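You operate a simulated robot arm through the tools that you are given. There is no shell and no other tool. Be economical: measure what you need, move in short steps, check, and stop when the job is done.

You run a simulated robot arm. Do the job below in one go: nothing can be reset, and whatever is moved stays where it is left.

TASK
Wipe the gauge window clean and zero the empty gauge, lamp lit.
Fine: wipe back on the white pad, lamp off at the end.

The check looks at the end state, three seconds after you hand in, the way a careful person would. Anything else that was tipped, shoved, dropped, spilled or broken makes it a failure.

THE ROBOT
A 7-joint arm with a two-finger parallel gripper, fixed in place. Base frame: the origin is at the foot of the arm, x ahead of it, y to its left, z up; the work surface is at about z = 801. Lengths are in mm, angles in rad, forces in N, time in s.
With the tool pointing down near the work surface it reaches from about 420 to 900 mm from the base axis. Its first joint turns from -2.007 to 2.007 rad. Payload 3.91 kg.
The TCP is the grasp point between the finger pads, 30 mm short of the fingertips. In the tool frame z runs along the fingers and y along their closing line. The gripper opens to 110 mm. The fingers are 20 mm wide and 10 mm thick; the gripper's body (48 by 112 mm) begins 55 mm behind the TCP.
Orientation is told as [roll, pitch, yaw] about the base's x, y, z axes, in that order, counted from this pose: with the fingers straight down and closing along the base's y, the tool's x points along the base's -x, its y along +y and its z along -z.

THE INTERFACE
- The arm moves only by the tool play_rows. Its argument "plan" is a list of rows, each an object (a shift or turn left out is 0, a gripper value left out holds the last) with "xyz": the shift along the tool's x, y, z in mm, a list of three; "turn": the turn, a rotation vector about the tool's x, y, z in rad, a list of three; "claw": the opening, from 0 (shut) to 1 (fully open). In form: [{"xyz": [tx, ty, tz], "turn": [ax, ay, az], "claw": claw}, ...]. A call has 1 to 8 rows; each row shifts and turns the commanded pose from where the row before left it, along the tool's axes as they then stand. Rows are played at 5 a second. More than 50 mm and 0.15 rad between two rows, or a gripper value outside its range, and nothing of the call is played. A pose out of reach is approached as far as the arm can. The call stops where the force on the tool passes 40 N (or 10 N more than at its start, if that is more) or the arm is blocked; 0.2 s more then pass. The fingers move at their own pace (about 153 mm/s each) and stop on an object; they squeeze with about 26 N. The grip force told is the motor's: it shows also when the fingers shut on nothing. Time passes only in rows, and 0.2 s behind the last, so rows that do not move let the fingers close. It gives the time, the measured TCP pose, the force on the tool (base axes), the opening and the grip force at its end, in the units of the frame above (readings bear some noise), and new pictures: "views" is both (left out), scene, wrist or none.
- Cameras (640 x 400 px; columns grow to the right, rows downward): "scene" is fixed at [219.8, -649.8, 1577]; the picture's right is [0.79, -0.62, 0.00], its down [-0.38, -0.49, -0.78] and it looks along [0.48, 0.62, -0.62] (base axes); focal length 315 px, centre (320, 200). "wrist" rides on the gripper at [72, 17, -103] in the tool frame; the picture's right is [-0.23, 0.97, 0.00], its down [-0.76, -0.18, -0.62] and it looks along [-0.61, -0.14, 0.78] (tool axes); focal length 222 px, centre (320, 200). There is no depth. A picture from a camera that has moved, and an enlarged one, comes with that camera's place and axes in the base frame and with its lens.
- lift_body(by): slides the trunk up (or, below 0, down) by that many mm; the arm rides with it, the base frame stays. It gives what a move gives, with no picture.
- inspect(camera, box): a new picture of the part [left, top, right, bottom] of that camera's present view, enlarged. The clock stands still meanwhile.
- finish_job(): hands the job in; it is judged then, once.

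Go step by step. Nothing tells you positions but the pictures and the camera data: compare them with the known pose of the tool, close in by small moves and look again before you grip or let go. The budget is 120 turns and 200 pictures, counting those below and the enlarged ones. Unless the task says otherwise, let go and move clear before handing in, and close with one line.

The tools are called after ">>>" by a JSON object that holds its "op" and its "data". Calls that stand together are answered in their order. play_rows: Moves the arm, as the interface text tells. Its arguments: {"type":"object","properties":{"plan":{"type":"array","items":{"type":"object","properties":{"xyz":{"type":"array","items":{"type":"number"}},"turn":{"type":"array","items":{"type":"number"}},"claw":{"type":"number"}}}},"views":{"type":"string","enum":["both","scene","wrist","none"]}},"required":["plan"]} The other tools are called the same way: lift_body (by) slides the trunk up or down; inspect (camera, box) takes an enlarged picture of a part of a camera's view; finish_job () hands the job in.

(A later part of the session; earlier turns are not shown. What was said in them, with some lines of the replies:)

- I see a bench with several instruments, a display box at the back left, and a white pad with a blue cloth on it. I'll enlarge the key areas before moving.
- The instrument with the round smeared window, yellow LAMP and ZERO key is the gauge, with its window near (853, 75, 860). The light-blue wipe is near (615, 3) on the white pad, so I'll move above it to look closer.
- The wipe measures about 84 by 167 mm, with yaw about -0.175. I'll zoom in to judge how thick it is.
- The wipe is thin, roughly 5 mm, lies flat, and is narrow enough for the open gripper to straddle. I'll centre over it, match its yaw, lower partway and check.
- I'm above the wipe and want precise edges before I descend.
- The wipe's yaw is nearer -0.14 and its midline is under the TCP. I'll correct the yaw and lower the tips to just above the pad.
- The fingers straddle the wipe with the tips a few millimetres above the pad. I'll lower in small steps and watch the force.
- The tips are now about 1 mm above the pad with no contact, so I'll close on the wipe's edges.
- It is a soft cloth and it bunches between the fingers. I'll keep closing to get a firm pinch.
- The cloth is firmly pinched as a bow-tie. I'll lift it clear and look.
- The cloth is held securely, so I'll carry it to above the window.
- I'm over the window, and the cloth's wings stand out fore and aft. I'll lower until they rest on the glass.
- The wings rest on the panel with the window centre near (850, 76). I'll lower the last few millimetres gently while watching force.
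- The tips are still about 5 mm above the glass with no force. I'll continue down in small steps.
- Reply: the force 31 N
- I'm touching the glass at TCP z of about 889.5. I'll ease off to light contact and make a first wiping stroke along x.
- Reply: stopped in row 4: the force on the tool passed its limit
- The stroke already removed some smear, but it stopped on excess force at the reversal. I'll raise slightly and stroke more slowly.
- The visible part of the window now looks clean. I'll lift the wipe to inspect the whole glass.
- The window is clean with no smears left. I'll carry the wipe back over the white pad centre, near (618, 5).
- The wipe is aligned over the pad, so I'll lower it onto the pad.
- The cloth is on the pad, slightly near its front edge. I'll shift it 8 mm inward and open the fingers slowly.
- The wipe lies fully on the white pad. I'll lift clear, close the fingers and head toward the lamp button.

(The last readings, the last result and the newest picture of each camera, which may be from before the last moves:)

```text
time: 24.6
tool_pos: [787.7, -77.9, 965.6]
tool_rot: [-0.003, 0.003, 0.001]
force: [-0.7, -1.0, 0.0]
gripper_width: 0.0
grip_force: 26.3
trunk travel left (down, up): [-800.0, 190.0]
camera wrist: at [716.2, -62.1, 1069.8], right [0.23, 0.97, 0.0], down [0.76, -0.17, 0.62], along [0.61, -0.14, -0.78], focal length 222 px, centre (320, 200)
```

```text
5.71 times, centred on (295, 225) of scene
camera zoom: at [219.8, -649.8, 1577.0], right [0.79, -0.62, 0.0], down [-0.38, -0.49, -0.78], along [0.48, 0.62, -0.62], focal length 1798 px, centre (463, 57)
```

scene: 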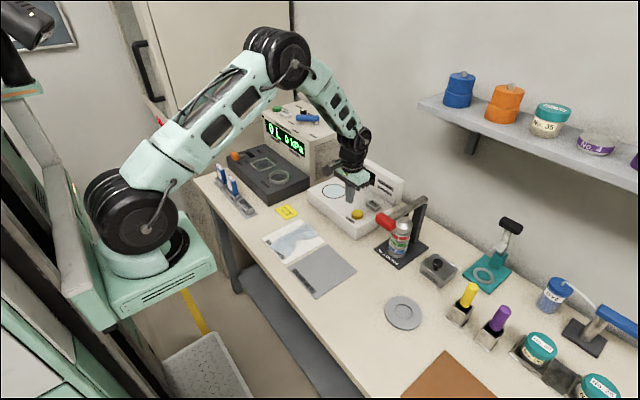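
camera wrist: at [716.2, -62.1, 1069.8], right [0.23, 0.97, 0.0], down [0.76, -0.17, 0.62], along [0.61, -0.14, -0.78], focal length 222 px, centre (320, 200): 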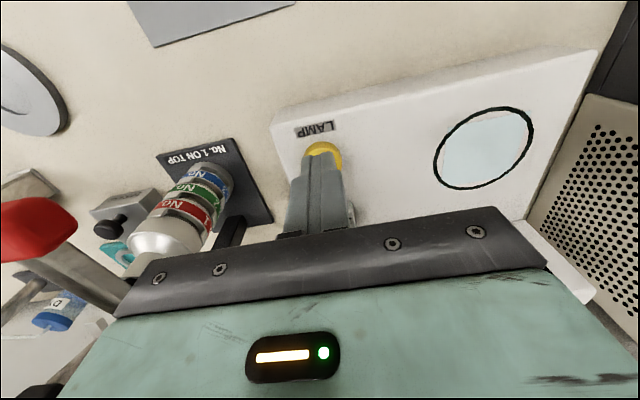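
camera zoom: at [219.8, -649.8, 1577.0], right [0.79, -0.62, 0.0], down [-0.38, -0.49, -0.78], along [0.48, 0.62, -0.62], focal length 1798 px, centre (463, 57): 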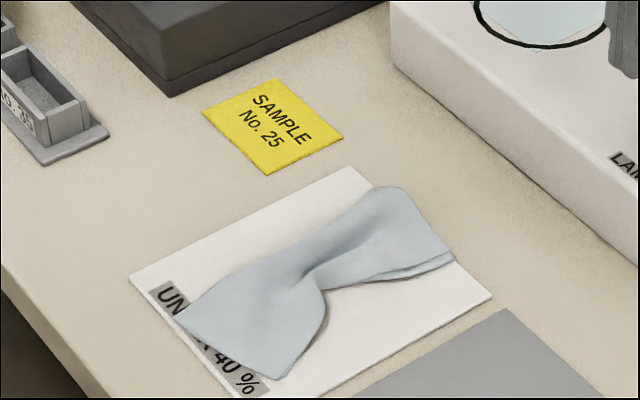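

The wipe rests fully on the pad and the fingers are shut. I'll compare the finger tip with the lamp button in close-ups.

>>> {"op": "inspect", "data": {"camera": "scene", "box": [320, 150, 420, 240]}}

>>> {"op": "inspect", "data": {"camera": "wrist", "box": [250, 80, 410, 240]}}

```text
4.44 times, centred on (370, 195) of scene
camera zoom: at [219.8, -649.8, 1577.0], right [0.79, -0.62, 0.0], down [-0.38, -0.49, -0.78], along [0.48, 0.62, -0.62], focal length 1399 px, centre (98, 222)
```

zoom: 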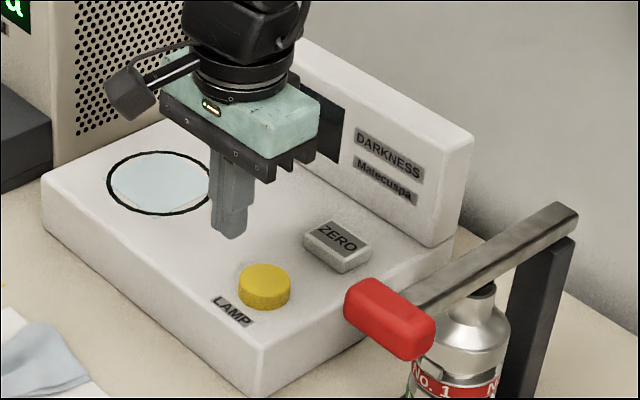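

```text
2.50 times, centred on (330, 160) of wrist
camera zoom: at [716.2, -62.1, 1069.8], right [0.23, 0.97, 0.0], down [0.76, -0.17, 0.62], along [0.61, -0.14, -0.78], focal length 555 px, centre (295, 300)
```

zoom: 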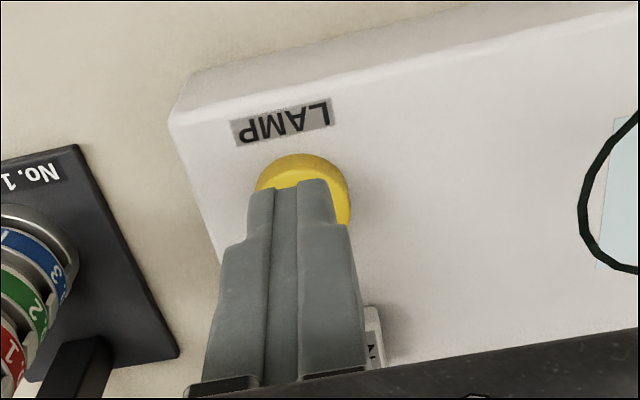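

The lamp button's top centre is near (821, -85, 876). I'll move above it and approach.

>>> {"op": "play_rows", "data": {"plan": [{"xyz": [-33, -6.7, 0]}, {"xyz": [0, 0, 30]}, {"xyz": [0, 0, 15]}, {}]}}

>>> {"op": "inspect", "data": {"camera": "scene", "box": [320, 150, 420, 240]}}

```text
time: 25.6
tool_pos: [820.2, -83.7, 922.1]
tool_rot: [-0.004, 0.0, 0.001]
force: [1.2, 0.4, 0.3]
gripper_width: 0.0
grip_force: 26.1
trunk travel left (down, up): [-800.0, 190.0]
camera wrist: at [749.5, -67.4, 1024.4], right [0.23, 0.97, 0.0], down [0.76, -0.17, 0.62], along [0.61, -0.14, -0.78], focal length 222 px, centre (320, 200)
```

scene: 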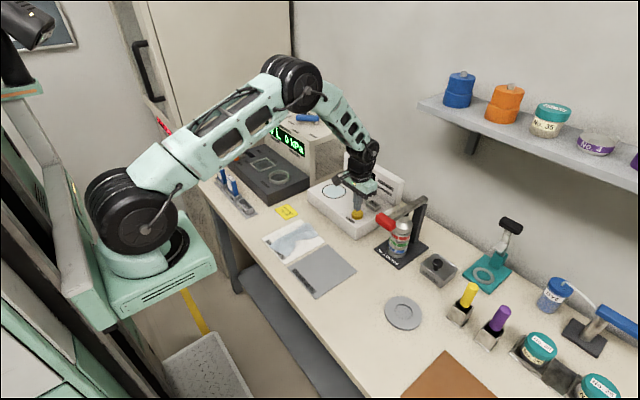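
wrist: 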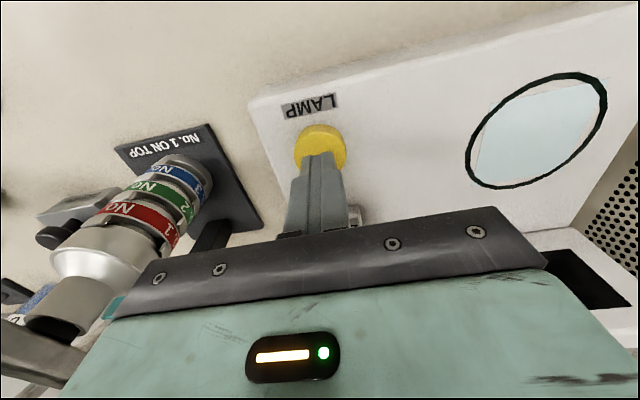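

```text
4.44 times, centred on (370, 195) of scene
camera zoom: at [219.8, -649.8, 1577.0], right [0.79, -0.62, 0.0], down [-0.38, -0.49, -0.78], along [0.48, 0.62, -0.62], focal length 1399 px, centre (98, 222)
```

zoom: 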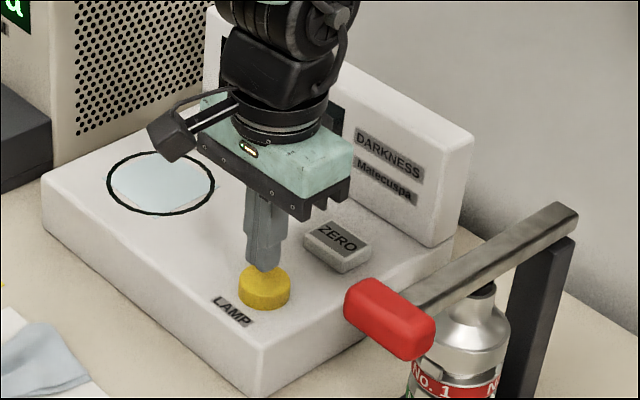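

The tip is centred about 15 mm above the button. I'll step down until contact.

>>> {"op": "play_rows", "data": {"plan": [{"xyz": [0, 0, 7]}, {"xyz": [0, 0, 5]}, {"xyz": [0, 0, 2]}, {}], "views": "none"}}

>>> {"op": "play_rows", "data": {"plan": [{"xyz": [0, 0, 2]}, {}], "views": "none"}}

>>> {"op": "inspect", "data": {"camera": "scene", "box": [320, 150, 420, 240]}}

```text
time: 26.6
tool_pos: [822.0, -84.2, 906.8]
tool_rot: [-0.003, 0.002, 0.0]
force: [0.6, -0.1, -0.5]
gripper_width: 0.0
grip_force: 26.2
trunk travel left (down, up): [-800.0, 190.0]
```

```text
time: 27.1
tool_pos: [820.8, -84.8, 904.4]
tool_rot: [-0.004, 0.001, 0.003]
force: [0.7, 0.8, 0.5]
gripper_width: 0.1
grip_force: 25.8
trunk travel left (down, up): [-800.0, 190.0]
```

```text
4.44 times, centred on (370, 195) of scene
camera zoom: at [219.8, -649.8, 1577.0], right [0.79, -0.62, 0.0], down [-0.38, -0.49, -0.78], along [0.48, 0.62, -0.62], focal length 1399 px, centre (98, 222)
```

zoom: 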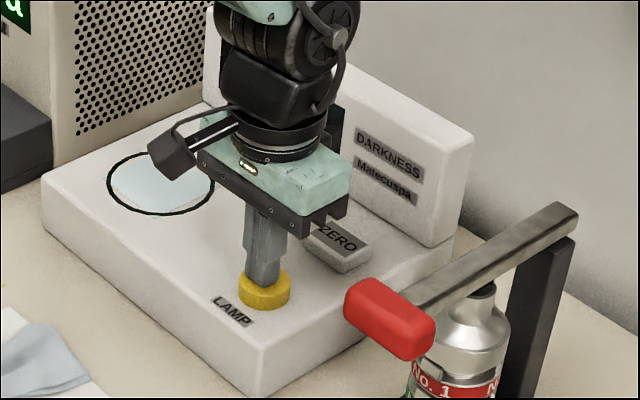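

Near contact. I'll keep stepping down gently until the button actuates.

>>> {"op": "play_rows", "data": {"plan": [{"xyz": [0, 0, 1.5]}, {}], "views": "none"}}

>>> {"op": "play_rows", "data": {"plan": [{"xyz": [0, 0, 1.5]}, {}], "views": "none"}}

>>> {"op": "play_rows", "data": {"plan": [{"xyz": [0, 0, 1.5]}, {}], "views": "scene"}}

```text
time: 27.8
tool_pos: [822.7, -83.2, 902.9]
tool_rot: [-0.005, 0.001, 0.002]
force: [0.6, -0.4, 1.5]
gripper_width: 0.1
grip_force: 26.1
trunk travel left (down, up): [-800.0, 190.0]
```

```text
time: 28.4
tool_pos: [823.7, -82.6, 901.7]
tool_rot: [-0.005, 0.0, 0.003]
force: [-0.9, 1.1, 1.0]
gripper_width: 0.0
grip_force: 25.7
trunk travel left (down, up): [-800.0, 190.0]
```

```text
time: 28.9
tool_pos: [822.8, -83.8, 900.3]
tool_rot: [-0.004, -0.002, 0.002]
force: [-0.9, -0.1, 1.9]
gripper_width: 0.1
grip_force: 25.9
trunk travel left (down, up): [-800.0, 190.0]
```

scene: 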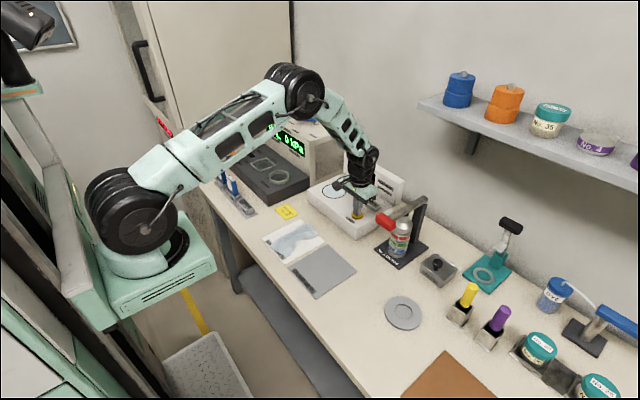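

A small spring force suggests the button is moving. I'll check the lamp and display.

>>> {"op": "inspect", "data": {"camera": "scene", "box": [310, 140, 420, 240]}}

```text
4.00 times, centred on (365, 190) of scene
camera zoom: at [219.8, -649.8, 1577.0], right [0.79, -0.62, 0.0], down [-0.38, -0.49, -0.78], along [0.48, 0.62, -0.62], focal length 1259 px, centre (140, 240)
```

zoom: 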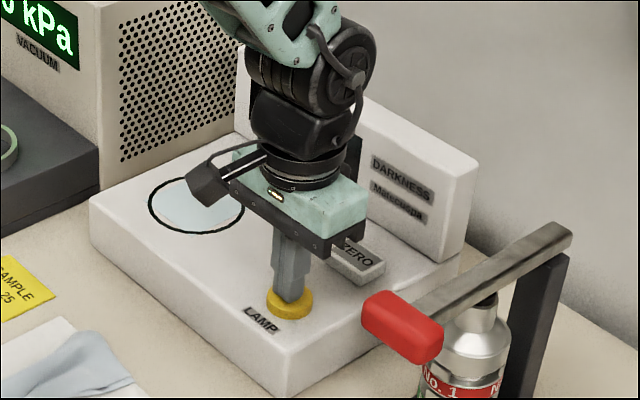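

Not lit yet, so I'll press a bit further.

>>> {"op": "play_rows", "data": {"plan": [{"xyz": [0, 0, 1.5]}, {}], "views": "none"}}

>>> {"op": "inspect", "data": {"camera": "scene", "box": [310, 140, 420, 240]}}

>>> {"op": "play_rows", "data": {"plan": [{"xyz": [0, 0, 1.5]}, {}], "views": "none"}}

>>> {"op": "inspect", "data": {"camera": "scene", "box": [310, 140, 420, 240]}}

```text
time: 29.6
tool_pos: [822.8, -83.4, 898.0]
tool_rot: [-0.003, -0.001, 0.001]
force: [-1.0, 0.3, 1.5]
gripper_width: 0.1
grip_force: 25.4
trunk travel left (down, up): [-800.0, 190.0]
```

```text
4.00 times, centred on (365, 190) of scene
camera zoom: at [219.8, -649.8, 1577.0], right [0.79, -0.62, 0.0], down [-0.38, -0.49, -0.78], along [0.48, 0.62, -0.62], focal length 1259 px, centre (140, 240)
```

zoom: 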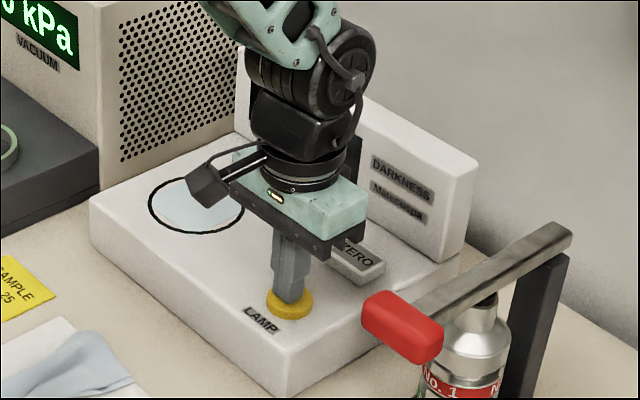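

```text
time: 30.1
tool_pos: [822.9, -84.3, 896.6]
tool_rot: [-0.003, 0.0, 0.0]
force: [-0.6, 0.0, 2.7]
gripper_width: 0.0
grip_force: 26.6
trunk travel left (down, up): [-800.0, 190.0]
```

```text
4.00 times, centred on (365, 190) of scene
camera zoom: at [219.8, -649.8, 1577.0], right [0.79, -0.62, 0.0], down [-0.38, -0.49, -0.78], along [0.48, 0.62, -0.62], focal length 1259 px, centre (140, 240)
```

zoom: 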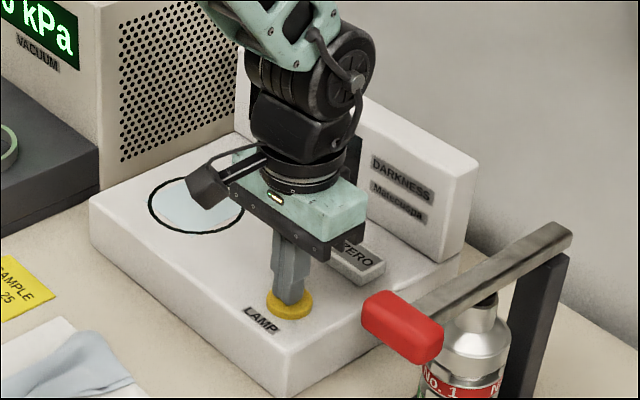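

The button is still travelling with light force. I'll keep pressing.

>>> {"op": "play_rows", "data": {"plan": [{"xyz": [0, 0, 1.5]}, {}], "views": "none"}}

>>> {"op": "play_rows", "data": {"plan": [{"xyz": [0, 0, 1.5]}, {}], "views": "none"}}

>>> {"op": "inspect", "data": {"camera": "scene", "box": [310, 140, 420, 240]}}

```text
time: 30.8
tool_pos: [823.9, -83.7, 895.3]
tool_rot: [-0.005, 0.001, 0.002]
force: [0.6, -0.9, 2.9]
gripper_width: 0.2
grip_force: 25.9
trunk travel left (down, up): [-800.0, 190.0]
```

```text
time: 31.4
tool_pos: [823.8, -84.4, 894.4]
tool_rot: [-0.004, 0.001, 0.003]
force: [-1.5, -0.6, 3.3]
gripper_width: 0.0
grip_force: 26.5
trunk travel left (down, up): [-800.0, 190.0]
```

```text
4.00 times, centred on (365, 190) of scene
camera zoom: at [219.8, -649.8, 1577.0], right [0.79, -0.62, 0.0], down [-0.38, -0.49, -0.78], along [0.48, 0.62, -0.62], focal length 1259 px, centre (140, 240)
```

zoom: 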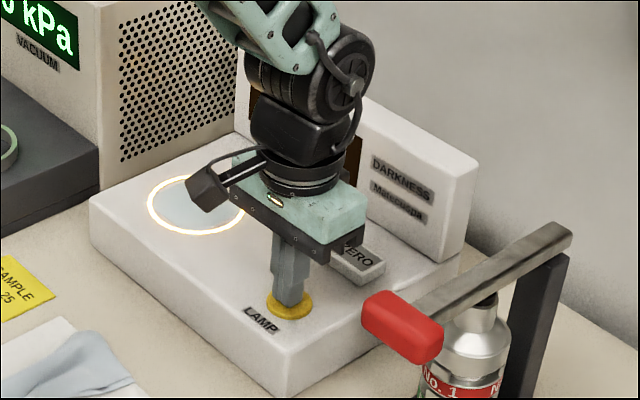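

The ring lit at TCP z of about 894.4. I'll lift off and see whether it latches and what the display reads.

>>> {"op": "play_rows", "data": {"plan": [{"xyz": [0, 0, -10]}, {"xyz": [0, 0, -25]}, {"xyz": [35, 0, -35]}, {"xyz": [45, 0, 0]}, {"xyz": [45, 0, 0]}, {}]}}

>>> {"op": "inspect", "data": {"camera": "scene", "box": [310, 130, 420, 240]}}

```text
time: 32.8
tool_pos: [698.7, -82.1, 965.6]
tool_rot: [-0.004, -0.001, 0.003]
force: [0.2, -0.9, -0.1]
gripper_width: 0.1
grip_force: 26.1
trunk travel left (down, up): [-800.0, 190.0]
camera wrist: at [627.5, -67.3, 1069.4], right [0.23, 0.97, 0.0], down [0.76, -0.17, 0.62], along [0.61, -0.14, -0.78], focal length 222 px, centre (320, 200)
```

scene: 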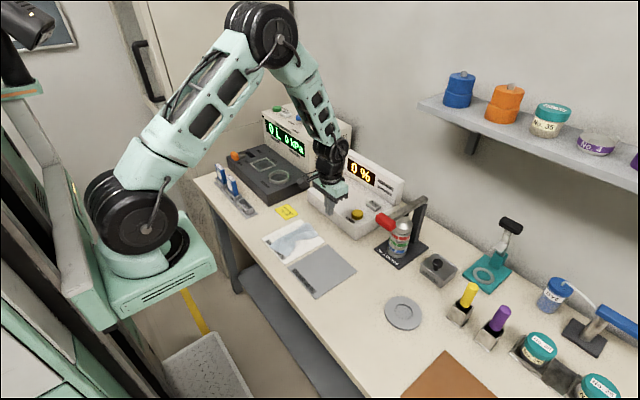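
wrist: 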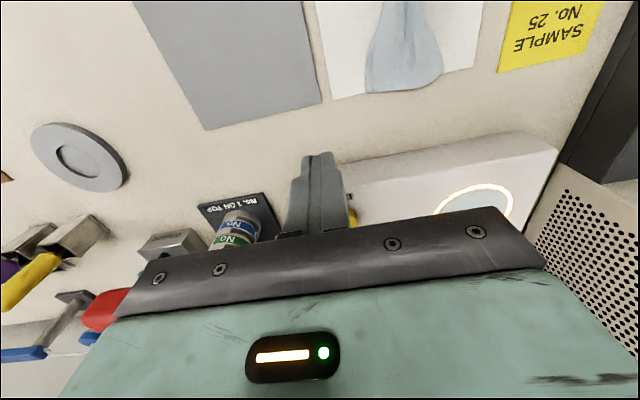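

```text
3.64 times, centred on (365, 185) of scene
camera zoom: at [219.8, -649.8, 1577.0], right [0.79, -0.62, 0.0], down [-0.38, -0.49, -0.78], along [0.48, 0.62, -0.62], focal length 1144 px, centre (156, 254)
```

zoom: 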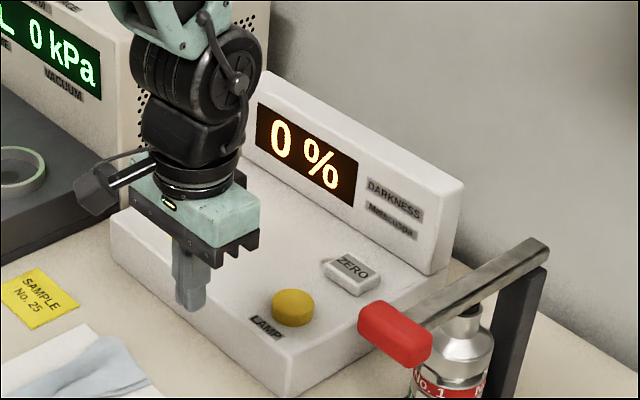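

The lamp is latched and the display reads "0 %". I'll still press ZERO, which is near (902, -81, 875), and move above it now.

>>> {"op": "play_rows", "data": {"plan": [{"xyz": [-40, 0, 0]}, {"xyz": [-40, 0, 0]}, {"xyz": [-40, 0, 0]}, {"xyz": [-40, 0, 0]}, {"xyz": [-42, 1, 0]}, {"xyz": [0, 0, 25]}, {}]}}

>>> {"op": "inspect", "data": {"camera": "scene", "box": [310, 130, 420, 240]}}

>>> {"op": "inspect", "data": {"camera": "wrist", "box": [240, 80, 400, 240]}}

```text
time: 34.4
tool_pos: [898.8, -79.9, 938.7]
tool_rot: [-0.004, 0.002, 0.002]
force: [0.4, -0.9, 0.7]
gripper_width: 0.0
grip_force: 26.2
trunk travel left (down, up): [-800.0, 190.0]
camera wrist: at [827.6, -64.3, 1042.0], right [0.23, 0.97, 0.0], down [0.76, -0.17, 0.62], along [0.61, -0.14, -0.78], focal length 222 px, centre (320, 200)
```

scene: 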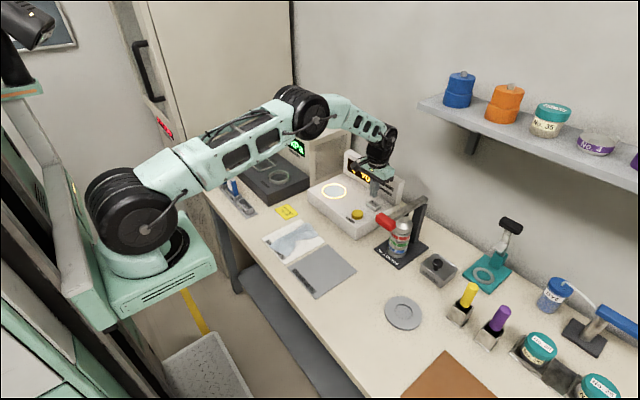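
wrist: 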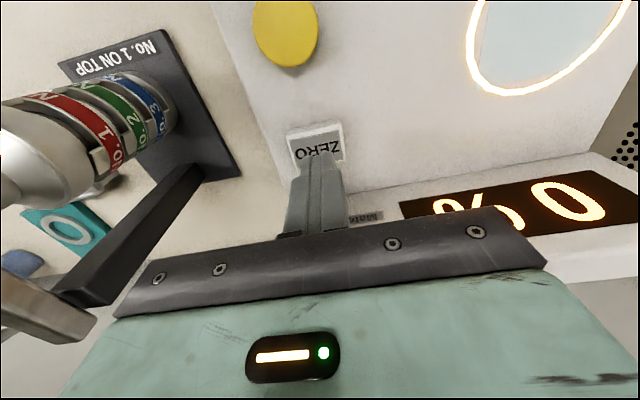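

```text
3.64 times, centred on (365, 185) of scene
camera zoom: at [219.8, -649.8, 1577.0], right [0.79, -0.62, 0.0], down [-0.38, -0.49, -0.78], along [0.48, 0.62, -0.62], focal length 1144 px, centre (156, 254)
```

zoom: 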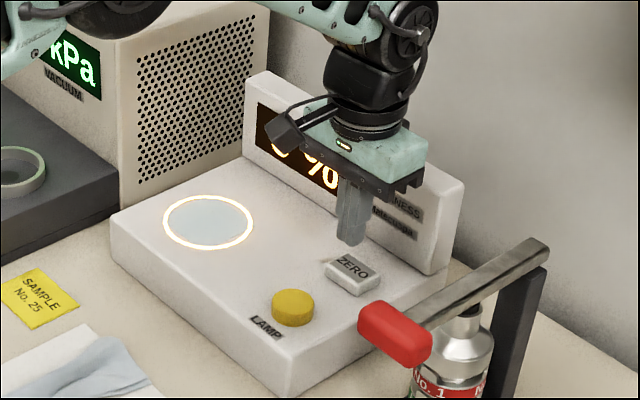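

```text
2.50 times, centred on (320, 160) of wrist
camera zoom: at [827.6, -64.3, 1042.0], right [0.23, 0.97, 0.0], down [0.76, -0.17, 0.62], along [0.61, -0.14, -0.78], focal length 555 px, centre (320, 300)
```

zoom: 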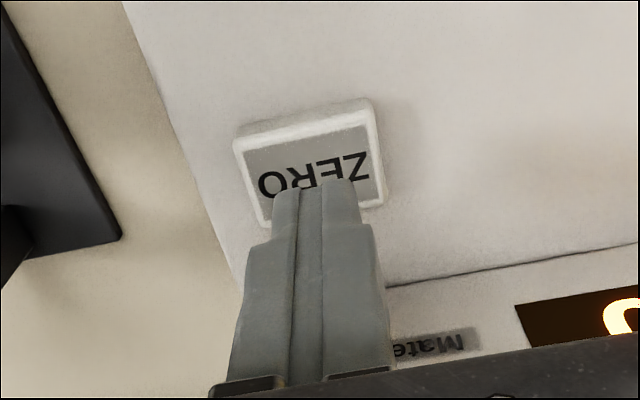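

The ZERO key's top centre is about (904, -84, 876) and the panel face is about x 965, so there's clearance. I'll shift slightly and descend.

>>> {"op": "play_rows", "data": {"plan": [{"xyz": [-5, -4, 0]}, {"xyz": [0, 0, 14]}, {"xyz": [0, 0, 10]}, {}]}}

>>> {"op": "inspect", "data": {"camera": "scene", "box": [330, 140, 430, 230]}}

```text
time: 35.4
tool_pos: [904.9, -85.6, 916.2]
tool_rot: [-0.002, -0.001, 0.001]
force: [-0.1, 0.2, -0.2]
gripper_width: 0.0
grip_force: 26.2
trunk travel left (down, up): [-800.0, 190.0]
camera wrist: at [833.1, -69.6, 1019.0], right [0.23, 0.97, 0.0], down [0.76, -0.17, 0.62], along [0.61, -0.14, -0.78], focal length 222 px, centre (320, 200)
```

scene: 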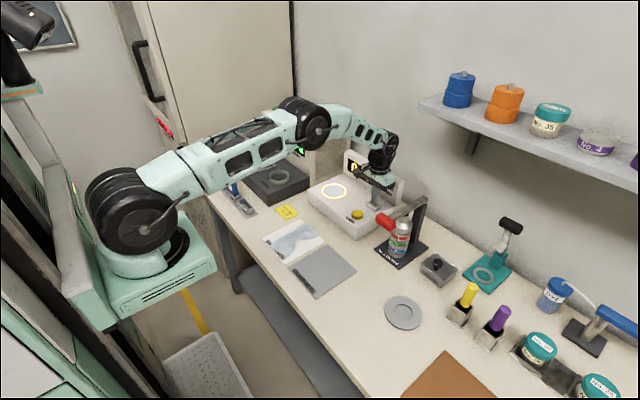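
wrist: 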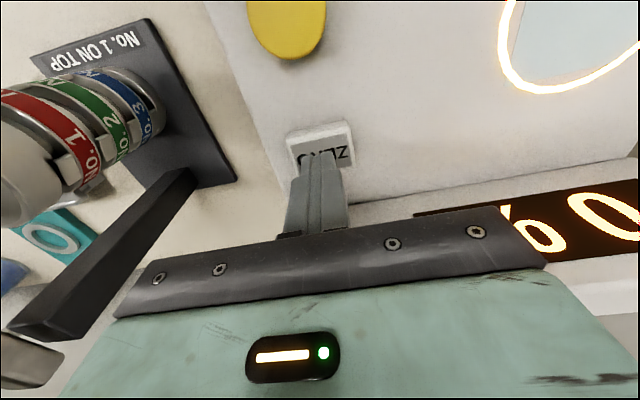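

```text
4.44 times, centred on (380, 185) of scene
camera zoom: at [219.8, -649.8, 1577.0], right [0.79, -0.62, 0.0], down [-0.38, -0.49, -0.78], along [0.48, 0.62, -0.62], focal length 1399 px, centre (53, 267)
```

zoom: 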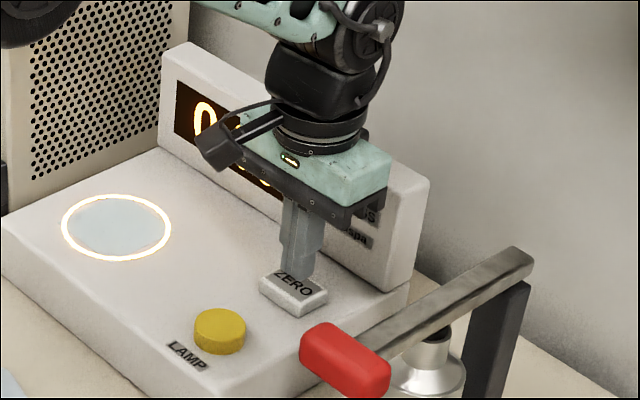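

The tip is just above the key. I'll press in small steps.

>>> {"op": "play_rows", "data": {"plan": [{"xyz": [3, 0, 5]}, {"xyz": [0, 0, 3]}, {"xyz": [0, 0, 2]}, {}], "views": "none"}}

>>> {"op": "play_rows", "data": {"plan": [{"xyz": [0, 0, 2]}, {"xyz": [0, 0, 2]}, {}], "views": "none"}}

>>> {"op": "play_rows", "data": {"plan": [{"xyz": [0, 0, 1.5]}, {}], "views": "none"}}

>>> {"op": "inspect", "data": {"camera": "scene", "box": [330, 140, 430, 230]}}

```text
time: 36.4
tool_pos: [901.1, -87.2, 905.2]
tool_rot: [-0.003, 0.001, 0.001]
force: [-0.2, -0.1, 0.6]
gripper_width: 0.0
grip_force: 26.1
trunk travel left (down, up): [-800.0, 190.0]
```

```text
time: 37.1
tool_pos: [903.1, -85.7, 900.5]
tool_rot: [-0.003, -0.001, 0.003]
force: [0.5, 1.3, 1.7]
gripper_width: 0.0
grip_force: 25.9
trunk travel left (down, up): [-800.0, 190.0]
```

```text
time: 37.8
tool_pos: [900.5, -86.4, 900.3]
tool_rot: [-0.005, 0.0, 0.003]
force: [0.5, 0.0, 1.4]
gripper_width: 0.1
grip_force: 25.9
trunk travel left (down, up): [-800.0, 190.0]
```

```text
4.44 times, centred on (380, 185) of scene
camera zoom: at [219.8, -649.8, 1577.0], right [0.79, -0.62, 0.0], down [-0.38, -0.49, -0.78], along [0.48, 0.62, -0.62], focal length 1399 px, centre (53, 267)
```

zoom: 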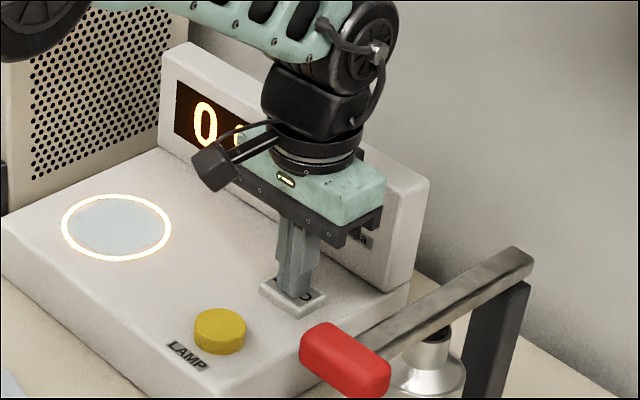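

The key is going down. I'll continue to a full press.

>>> {"op": "play_rows", "data": {"plan": [{"xyz": [0, 0, 1.5]}, {"xyz": [0, 0, 1.5]}, {}], "views": "none"}}

>>> {"op": "play_rows", "data": {"plan": [{"xyz": [0, 0, 1.5]}, {"xyz": [0, 0, 1]}, {}], "views": "none"}}

>>> {"op": "inspect", "data": {"camera": "scene", "box": [330, 140, 430, 230]}}

```text
time: 38.5
tool_pos: [901.9, -86.2, 896.6]
tool_rot: [-0.003, 0.0, 0.002]
force: [0.1, -0.3, 2.2]
gripper_width: 0.0
grip_force: 25.7
trunk travel left (down, up): [-800.0, 190.0]
```

```text
time: 39.4
tool_pos: [901.9, -87.1, 892.6]
tool_rot: [-0.004, -0.001, 0.004]
force: [0.3, -0.3, 3.5]
gripper_width: 0.4
grip_force: 25.6
trunk travel left (down, up): [-800.0, 190.0]
```

```text
4.44 times, centred on (380, 185) of scene
camera zoom: at [219.8, -649.8, 1577.0], right [0.79, -0.62, 0.0], down [-0.38, -0.49, -0.78], along [0.48, 0.62, -0.62], focal length 1399 px, centre (53, 267)
```

zoom: 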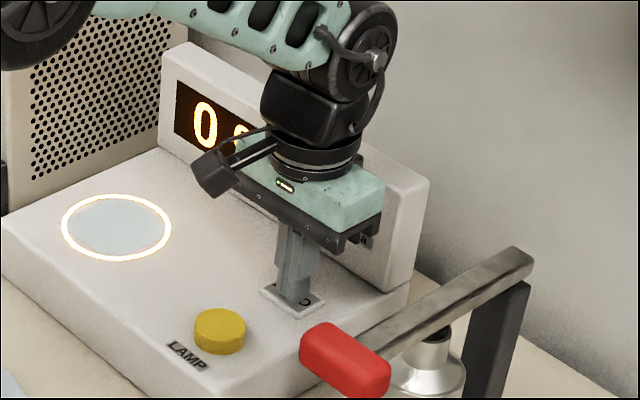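

The key is nearly flush. I'll press to its end stop, hold, then retreat.

>>> {"op": "play_rows", "data": {"plan": [{"xyz": [0, 0, 1.5]}, {}, {}], "views": "none"}}

>>> {"op": "play_rows", "data": {"plan": [{"xyz": [0, 0, 1]}, {}], "views": "scene"}}

```text
time: 40.1
tool_pos: [901.4, -86.5, 893.6]
tool_rot: [-0.004, 0.001, 0.002]
force: [-0.1, -1.5, 4.2]
gripper_width: 0.0
grip_force: 25.2
trunk travel left (down, up): [-800.0, 190.0]
```

```text
time: 40.8
tool_pos: [901.9, -86.5, 892.0]
tool_rot: [-0.003, 0.0, 0.001]
force: [-0.4, -1.9, 3.3]
gripper_width: 0.0
grip_force: 25.6
trunk travel left (down, up): [-800.0, 190.0]
```

scene: 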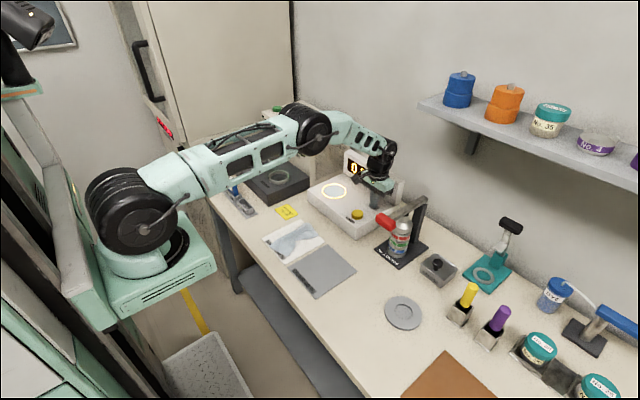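

>>> {"op": "play_rows", "data": {"plan": [{"xyz": [0, 0, 1.5]}, {}], "views": "none"}}

>>> {"op": "play_rows", "data": {"plan": [{"xyz": [0, 0, 1]}, {}], "views": "none"}}

>>> {"op": "inspect", "data": {"camera": "scene", "box": [330, 140, 430, 230]}}

```text
time: 41.4
tool_pos: [903.2, -86.2, 890.5]
tool_rot: [-0.005, 0.002, 0.0]
force: [-0.6, 0.0, 7.2]
gripper_width: 0.0
grip_force: 26.3
trunk travel left (down, up): [-800.0, 190.0]
```

```text
time: 42.0
tool_pos: [901.5, -85.1, 890.2]
tool_rot: [-0.005, -0.001, 0.002]
force: [-0.9, 2.1, 12.4]
gripper_width: 0.0
grip_force: 25.8
trunk travel left (down, up): [-800.0, 190.0]
```

```text
4.44 times, centred on (380, 185) of scene
camera zoom: at [219.8, -649.8, 1577.0], right [0.79, -0.62, 0.0], down [-0.38, -0.49, -0.78], along [0.48, 0.62, -0.62], focal length 1399 px, centre (53, 267)
```

zoom: 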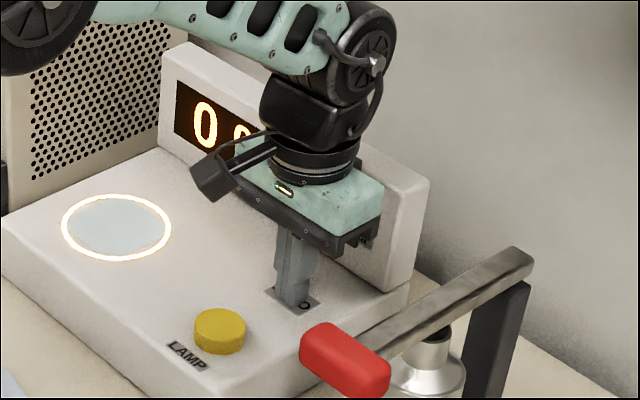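

The key is bottomed at 12 N. I'll retreat upward and back, then read the display.

>>> {"op": "play_rows", "data": {"plan": [{"xyz": [0, 0, -10]}, {"xyz": [0, 0, -35]}, {"xyz": [0, 0, -30]}, {"xyz": [45, 0, 0]}, {"xyz": [45, 0, 0]}, {"xyz": [45, 0, 0]}, {}]}}

>>> {"op": "inspect", "data": {"camera": "scene", "box": [310, 130, 420, 240]}}

```text
time: 43.5
tool_pos: [766.4, -86.6, 965.0]
tool_rot: [-0.004, 0.0, 0.002]
force: [-0.1, 0.8, 0.1]
gripper_width: 0.0
grip_force: 25.7
trunk travel left (down, up): [-800.0, 190.0]
camera wrist: at [695.0, -69.7, 1068.9], right [0.23, 0.97, 0.0], down [0.76, -0.17, 0.62], along [0.61, -0.14, -0.78], focal length 222 px, centre (320, 200)
```

scene: 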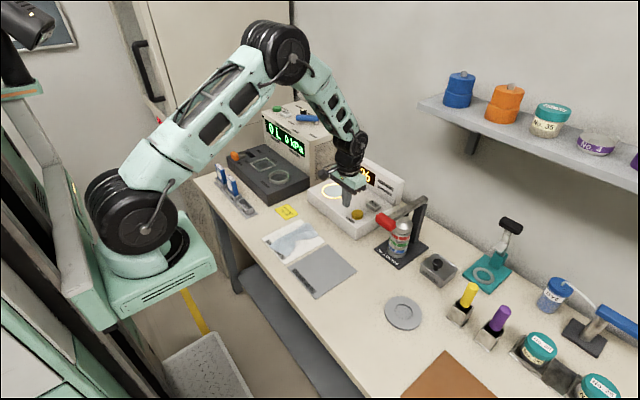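
wrist: 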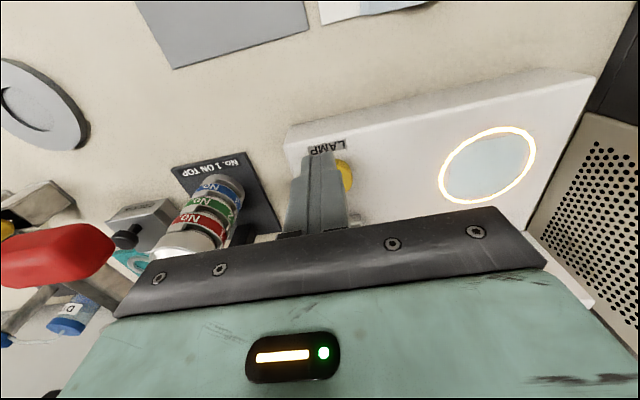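

```text
3.64 times, centred on (365, 185) of scene
camera zoom: at [219.8, -649.8, 1577.0], right [0.79, -0.62, 0.0], down [-0.38, -0.49, -0.78], along [0.48, 0.62, -0.62], focal length 1144 px, centre (156, 254)
```

zoom: 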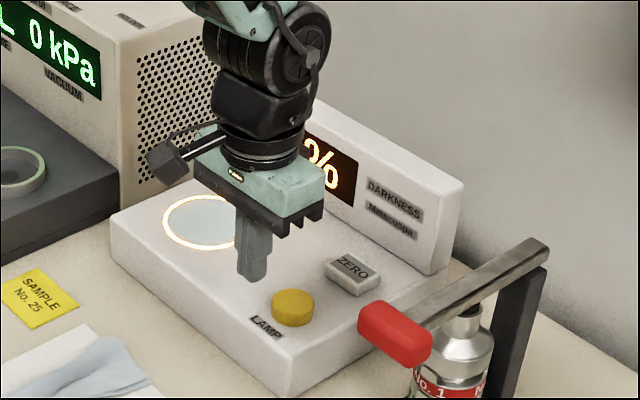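

The gauge still reads 0 % lit and the ZERO key has sprung back. Now I'll press the lamp button to turn it off.

>>> {"op": "play_rows", "data": {"plan": [{"xyz": [-28, 1.2, 0]}, {"xyz": [-28, 1.3, 0]}, {"xyz": [0, 0, 30]}, {"xyz": [0, 0, 25]}, {"xyz": [0, 0, 7]}, {}], "views": "none"}}

>>> {"op": "play_rows", "data": {"plan": [{"xyz": [0, 0, 2]}, {"xyz": [0, 0, 2]}, {"xyz": [0, 0, 2]}, {}], "views": "none"}}

>>> {"op": "inspect", "data": {"camera": "scene", "box": [310, 140, 420, 240]}}

```text
time: 45.0
tool_pos: [824.2, -83.9, 901.6]
tool_rot: [-0.004, 0.0, 0.001]
force: [0.7, 0.0, 1.8]
gripper_width: 0.0
grip_force: 25.8
trunk travel left (down, up): [-800.0, 190.0]
```

```text
time: 46.0
tool_pos: [823.6, -83.7, 895.8]
tool_rot: [-0.003, 0.001, 0.001]
force: [-0.1, 1.4, 3.3]
gripper_width: 0.0
grip_force: 26.1
trunk travel left (down, up): [-800.0, 190.0]
```

```text
4.00 times, centred on (365, 190) of scene
camera zoom: at [219.8, -649.8, 1577.0], right [0.79, -0.62, 0.0], down [-0.38, -0.49, -0.78], along [0.48, 0.62, -0.62], focal length 1259 px, centre (140, 240)
```

zoom: 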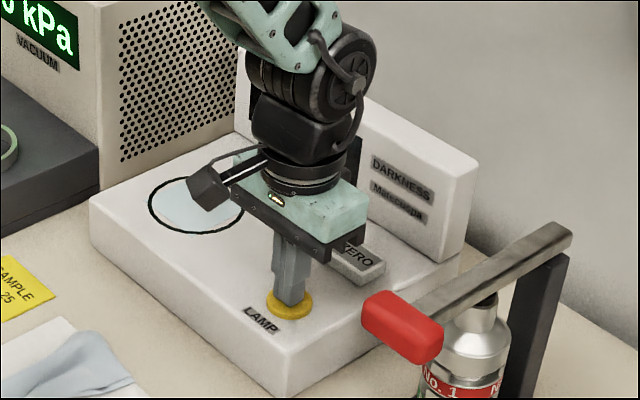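

The lamp is off. I'll lift straight off and back away for a final look.

>>> {"op": "play_rows", "data": {"plan": [{"xyz": [0, 0, -12]}, {"xyz": [0, 0, -40]}, {"xyz": [0, 0, -45]}, {"xyz": [45, 0, -30]}, {"xyz": [45, 0, -20]}, {"xyz": [45, 0, 0]}, {"xyz": [45, 0, 0]}, {"xyz": [40, 0, 0]}]}}

>>> {"op": "inspect", "data": {"camera": "scene", "box": [310, 130, 420, 240]}}

>>> {"op": "inspect", "data": {"camera": "scene", "box": [245, 190, 365, 280]}}

```text
refused: row 4 steps farther than a row can; nothing moved
```

```text
3.64 times, centred on (365, 185) of scene
camera zoom: at [219.8, -649.8, 1577.0], right [0.79, -0.62, 0.0], down [-0.38, -0.49, -0.78], along [0.48, 0.62, -0.62], focal length 1144 px, centre (156, 254)
```

zoom: 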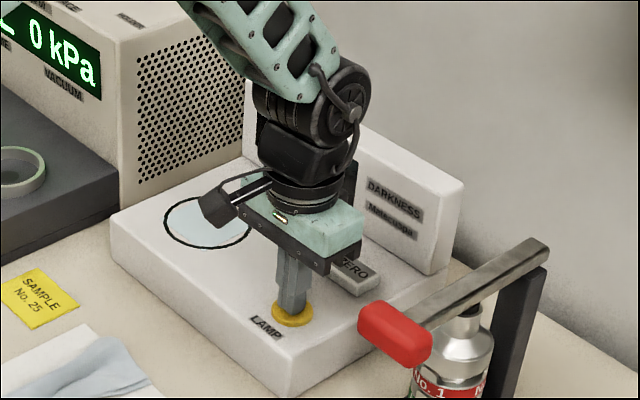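

```text
4.44 times, centred on (305, 235) of scene
camera zoom: at [219.8, -649.8, 1577.0], right [0.79, -0.62, 0.0], down [-0.38, -0.49, -0.78], along [0.48, 0.62, -0.62], focal length 1399 px, centre (387, 44)
```

zoom: 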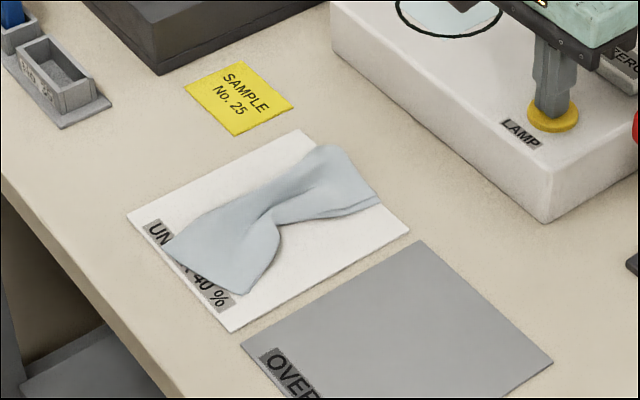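

One row was over the step limit, so nothing moved. I'll retry with shorter rows.

>>> {"op": "play_rows", "data": {"plan": [{"xyz": [0, 0, -12]}, {"xyz": [0, 0, -40]}, {"xyz": [0, 0, -45]}, {"xyz": [30, 0, -30]}, {"xyz": [45, 0, 0]}, {"xyz": [45, 0, 0]}, {"xyz": [45, 0, 0]}, {"xyz": [30, 0, 0]}]}}

>>> {"op": "inspect", "data": {"camera": "scene", "box": [310, 130, 420, 240]}}

```text
time: 47.8
tool_pos: [627.6, -85.1, 1025.3]
tool_rot: [-0.003, 0.003, 0.002]
force: [0.9, -0.5, -1.2]
gripper_width: 0.0
grip_force: 26.3
trunk travel left (down, up): [-800.0, 190.0]
camera wrist: at [555.4, -68.7, 1128.9], right [0.23, 0.97, 0.0], down [0.76, -0.17, 0.62], along [0.61, -0.14, -0.78], focal length 222 px, centre (320, 200)
```

scene: 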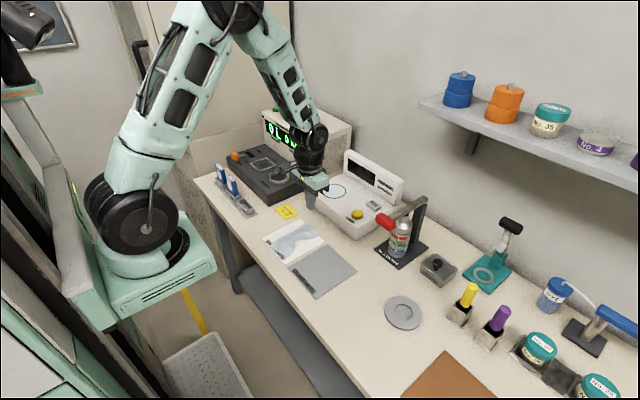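
wrist: 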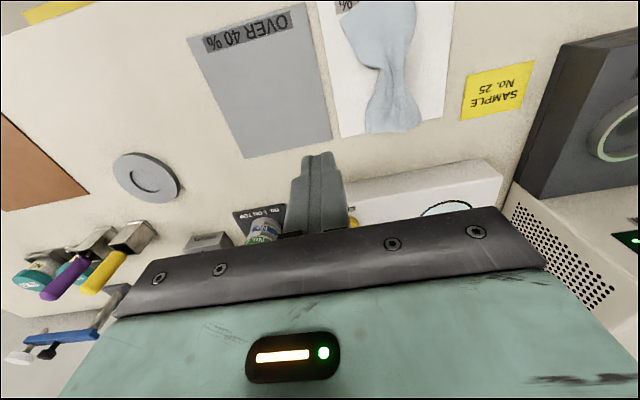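

```text
3.64 times, centred on (365, 185) of scene
camera zoom: at [219.8, -649.8, 1577.0], right [0.79, -0.62, 0.0], down [-0.38, -0.49, -0.78], along [0.48, 0.62, -0.62], focal length 1144 px, centre (156, 254)
```

zoom: 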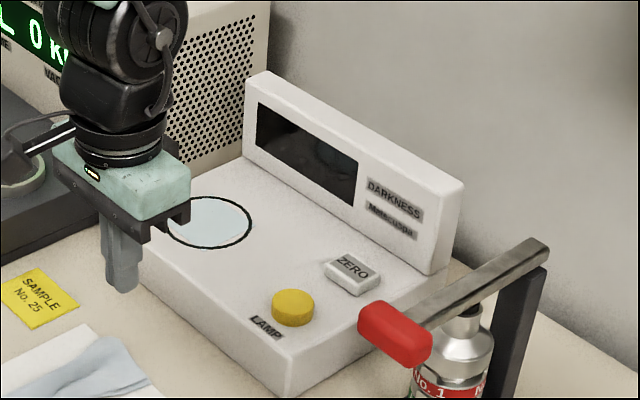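

The lamp and display are off, the window is clean, the wipe is on the white pad, and nothing else was disturbed. I'm handing in.

>>> {"op": "finish_job", "data": {}}

```text
The job is handed in.
```

The window is wiped clean, and ZERO was pressed to its stop on the empty gauge with the lamp lit (it read 0 % just before and looked unchanged after). The wipe is back on the white pad and the lamp is off.
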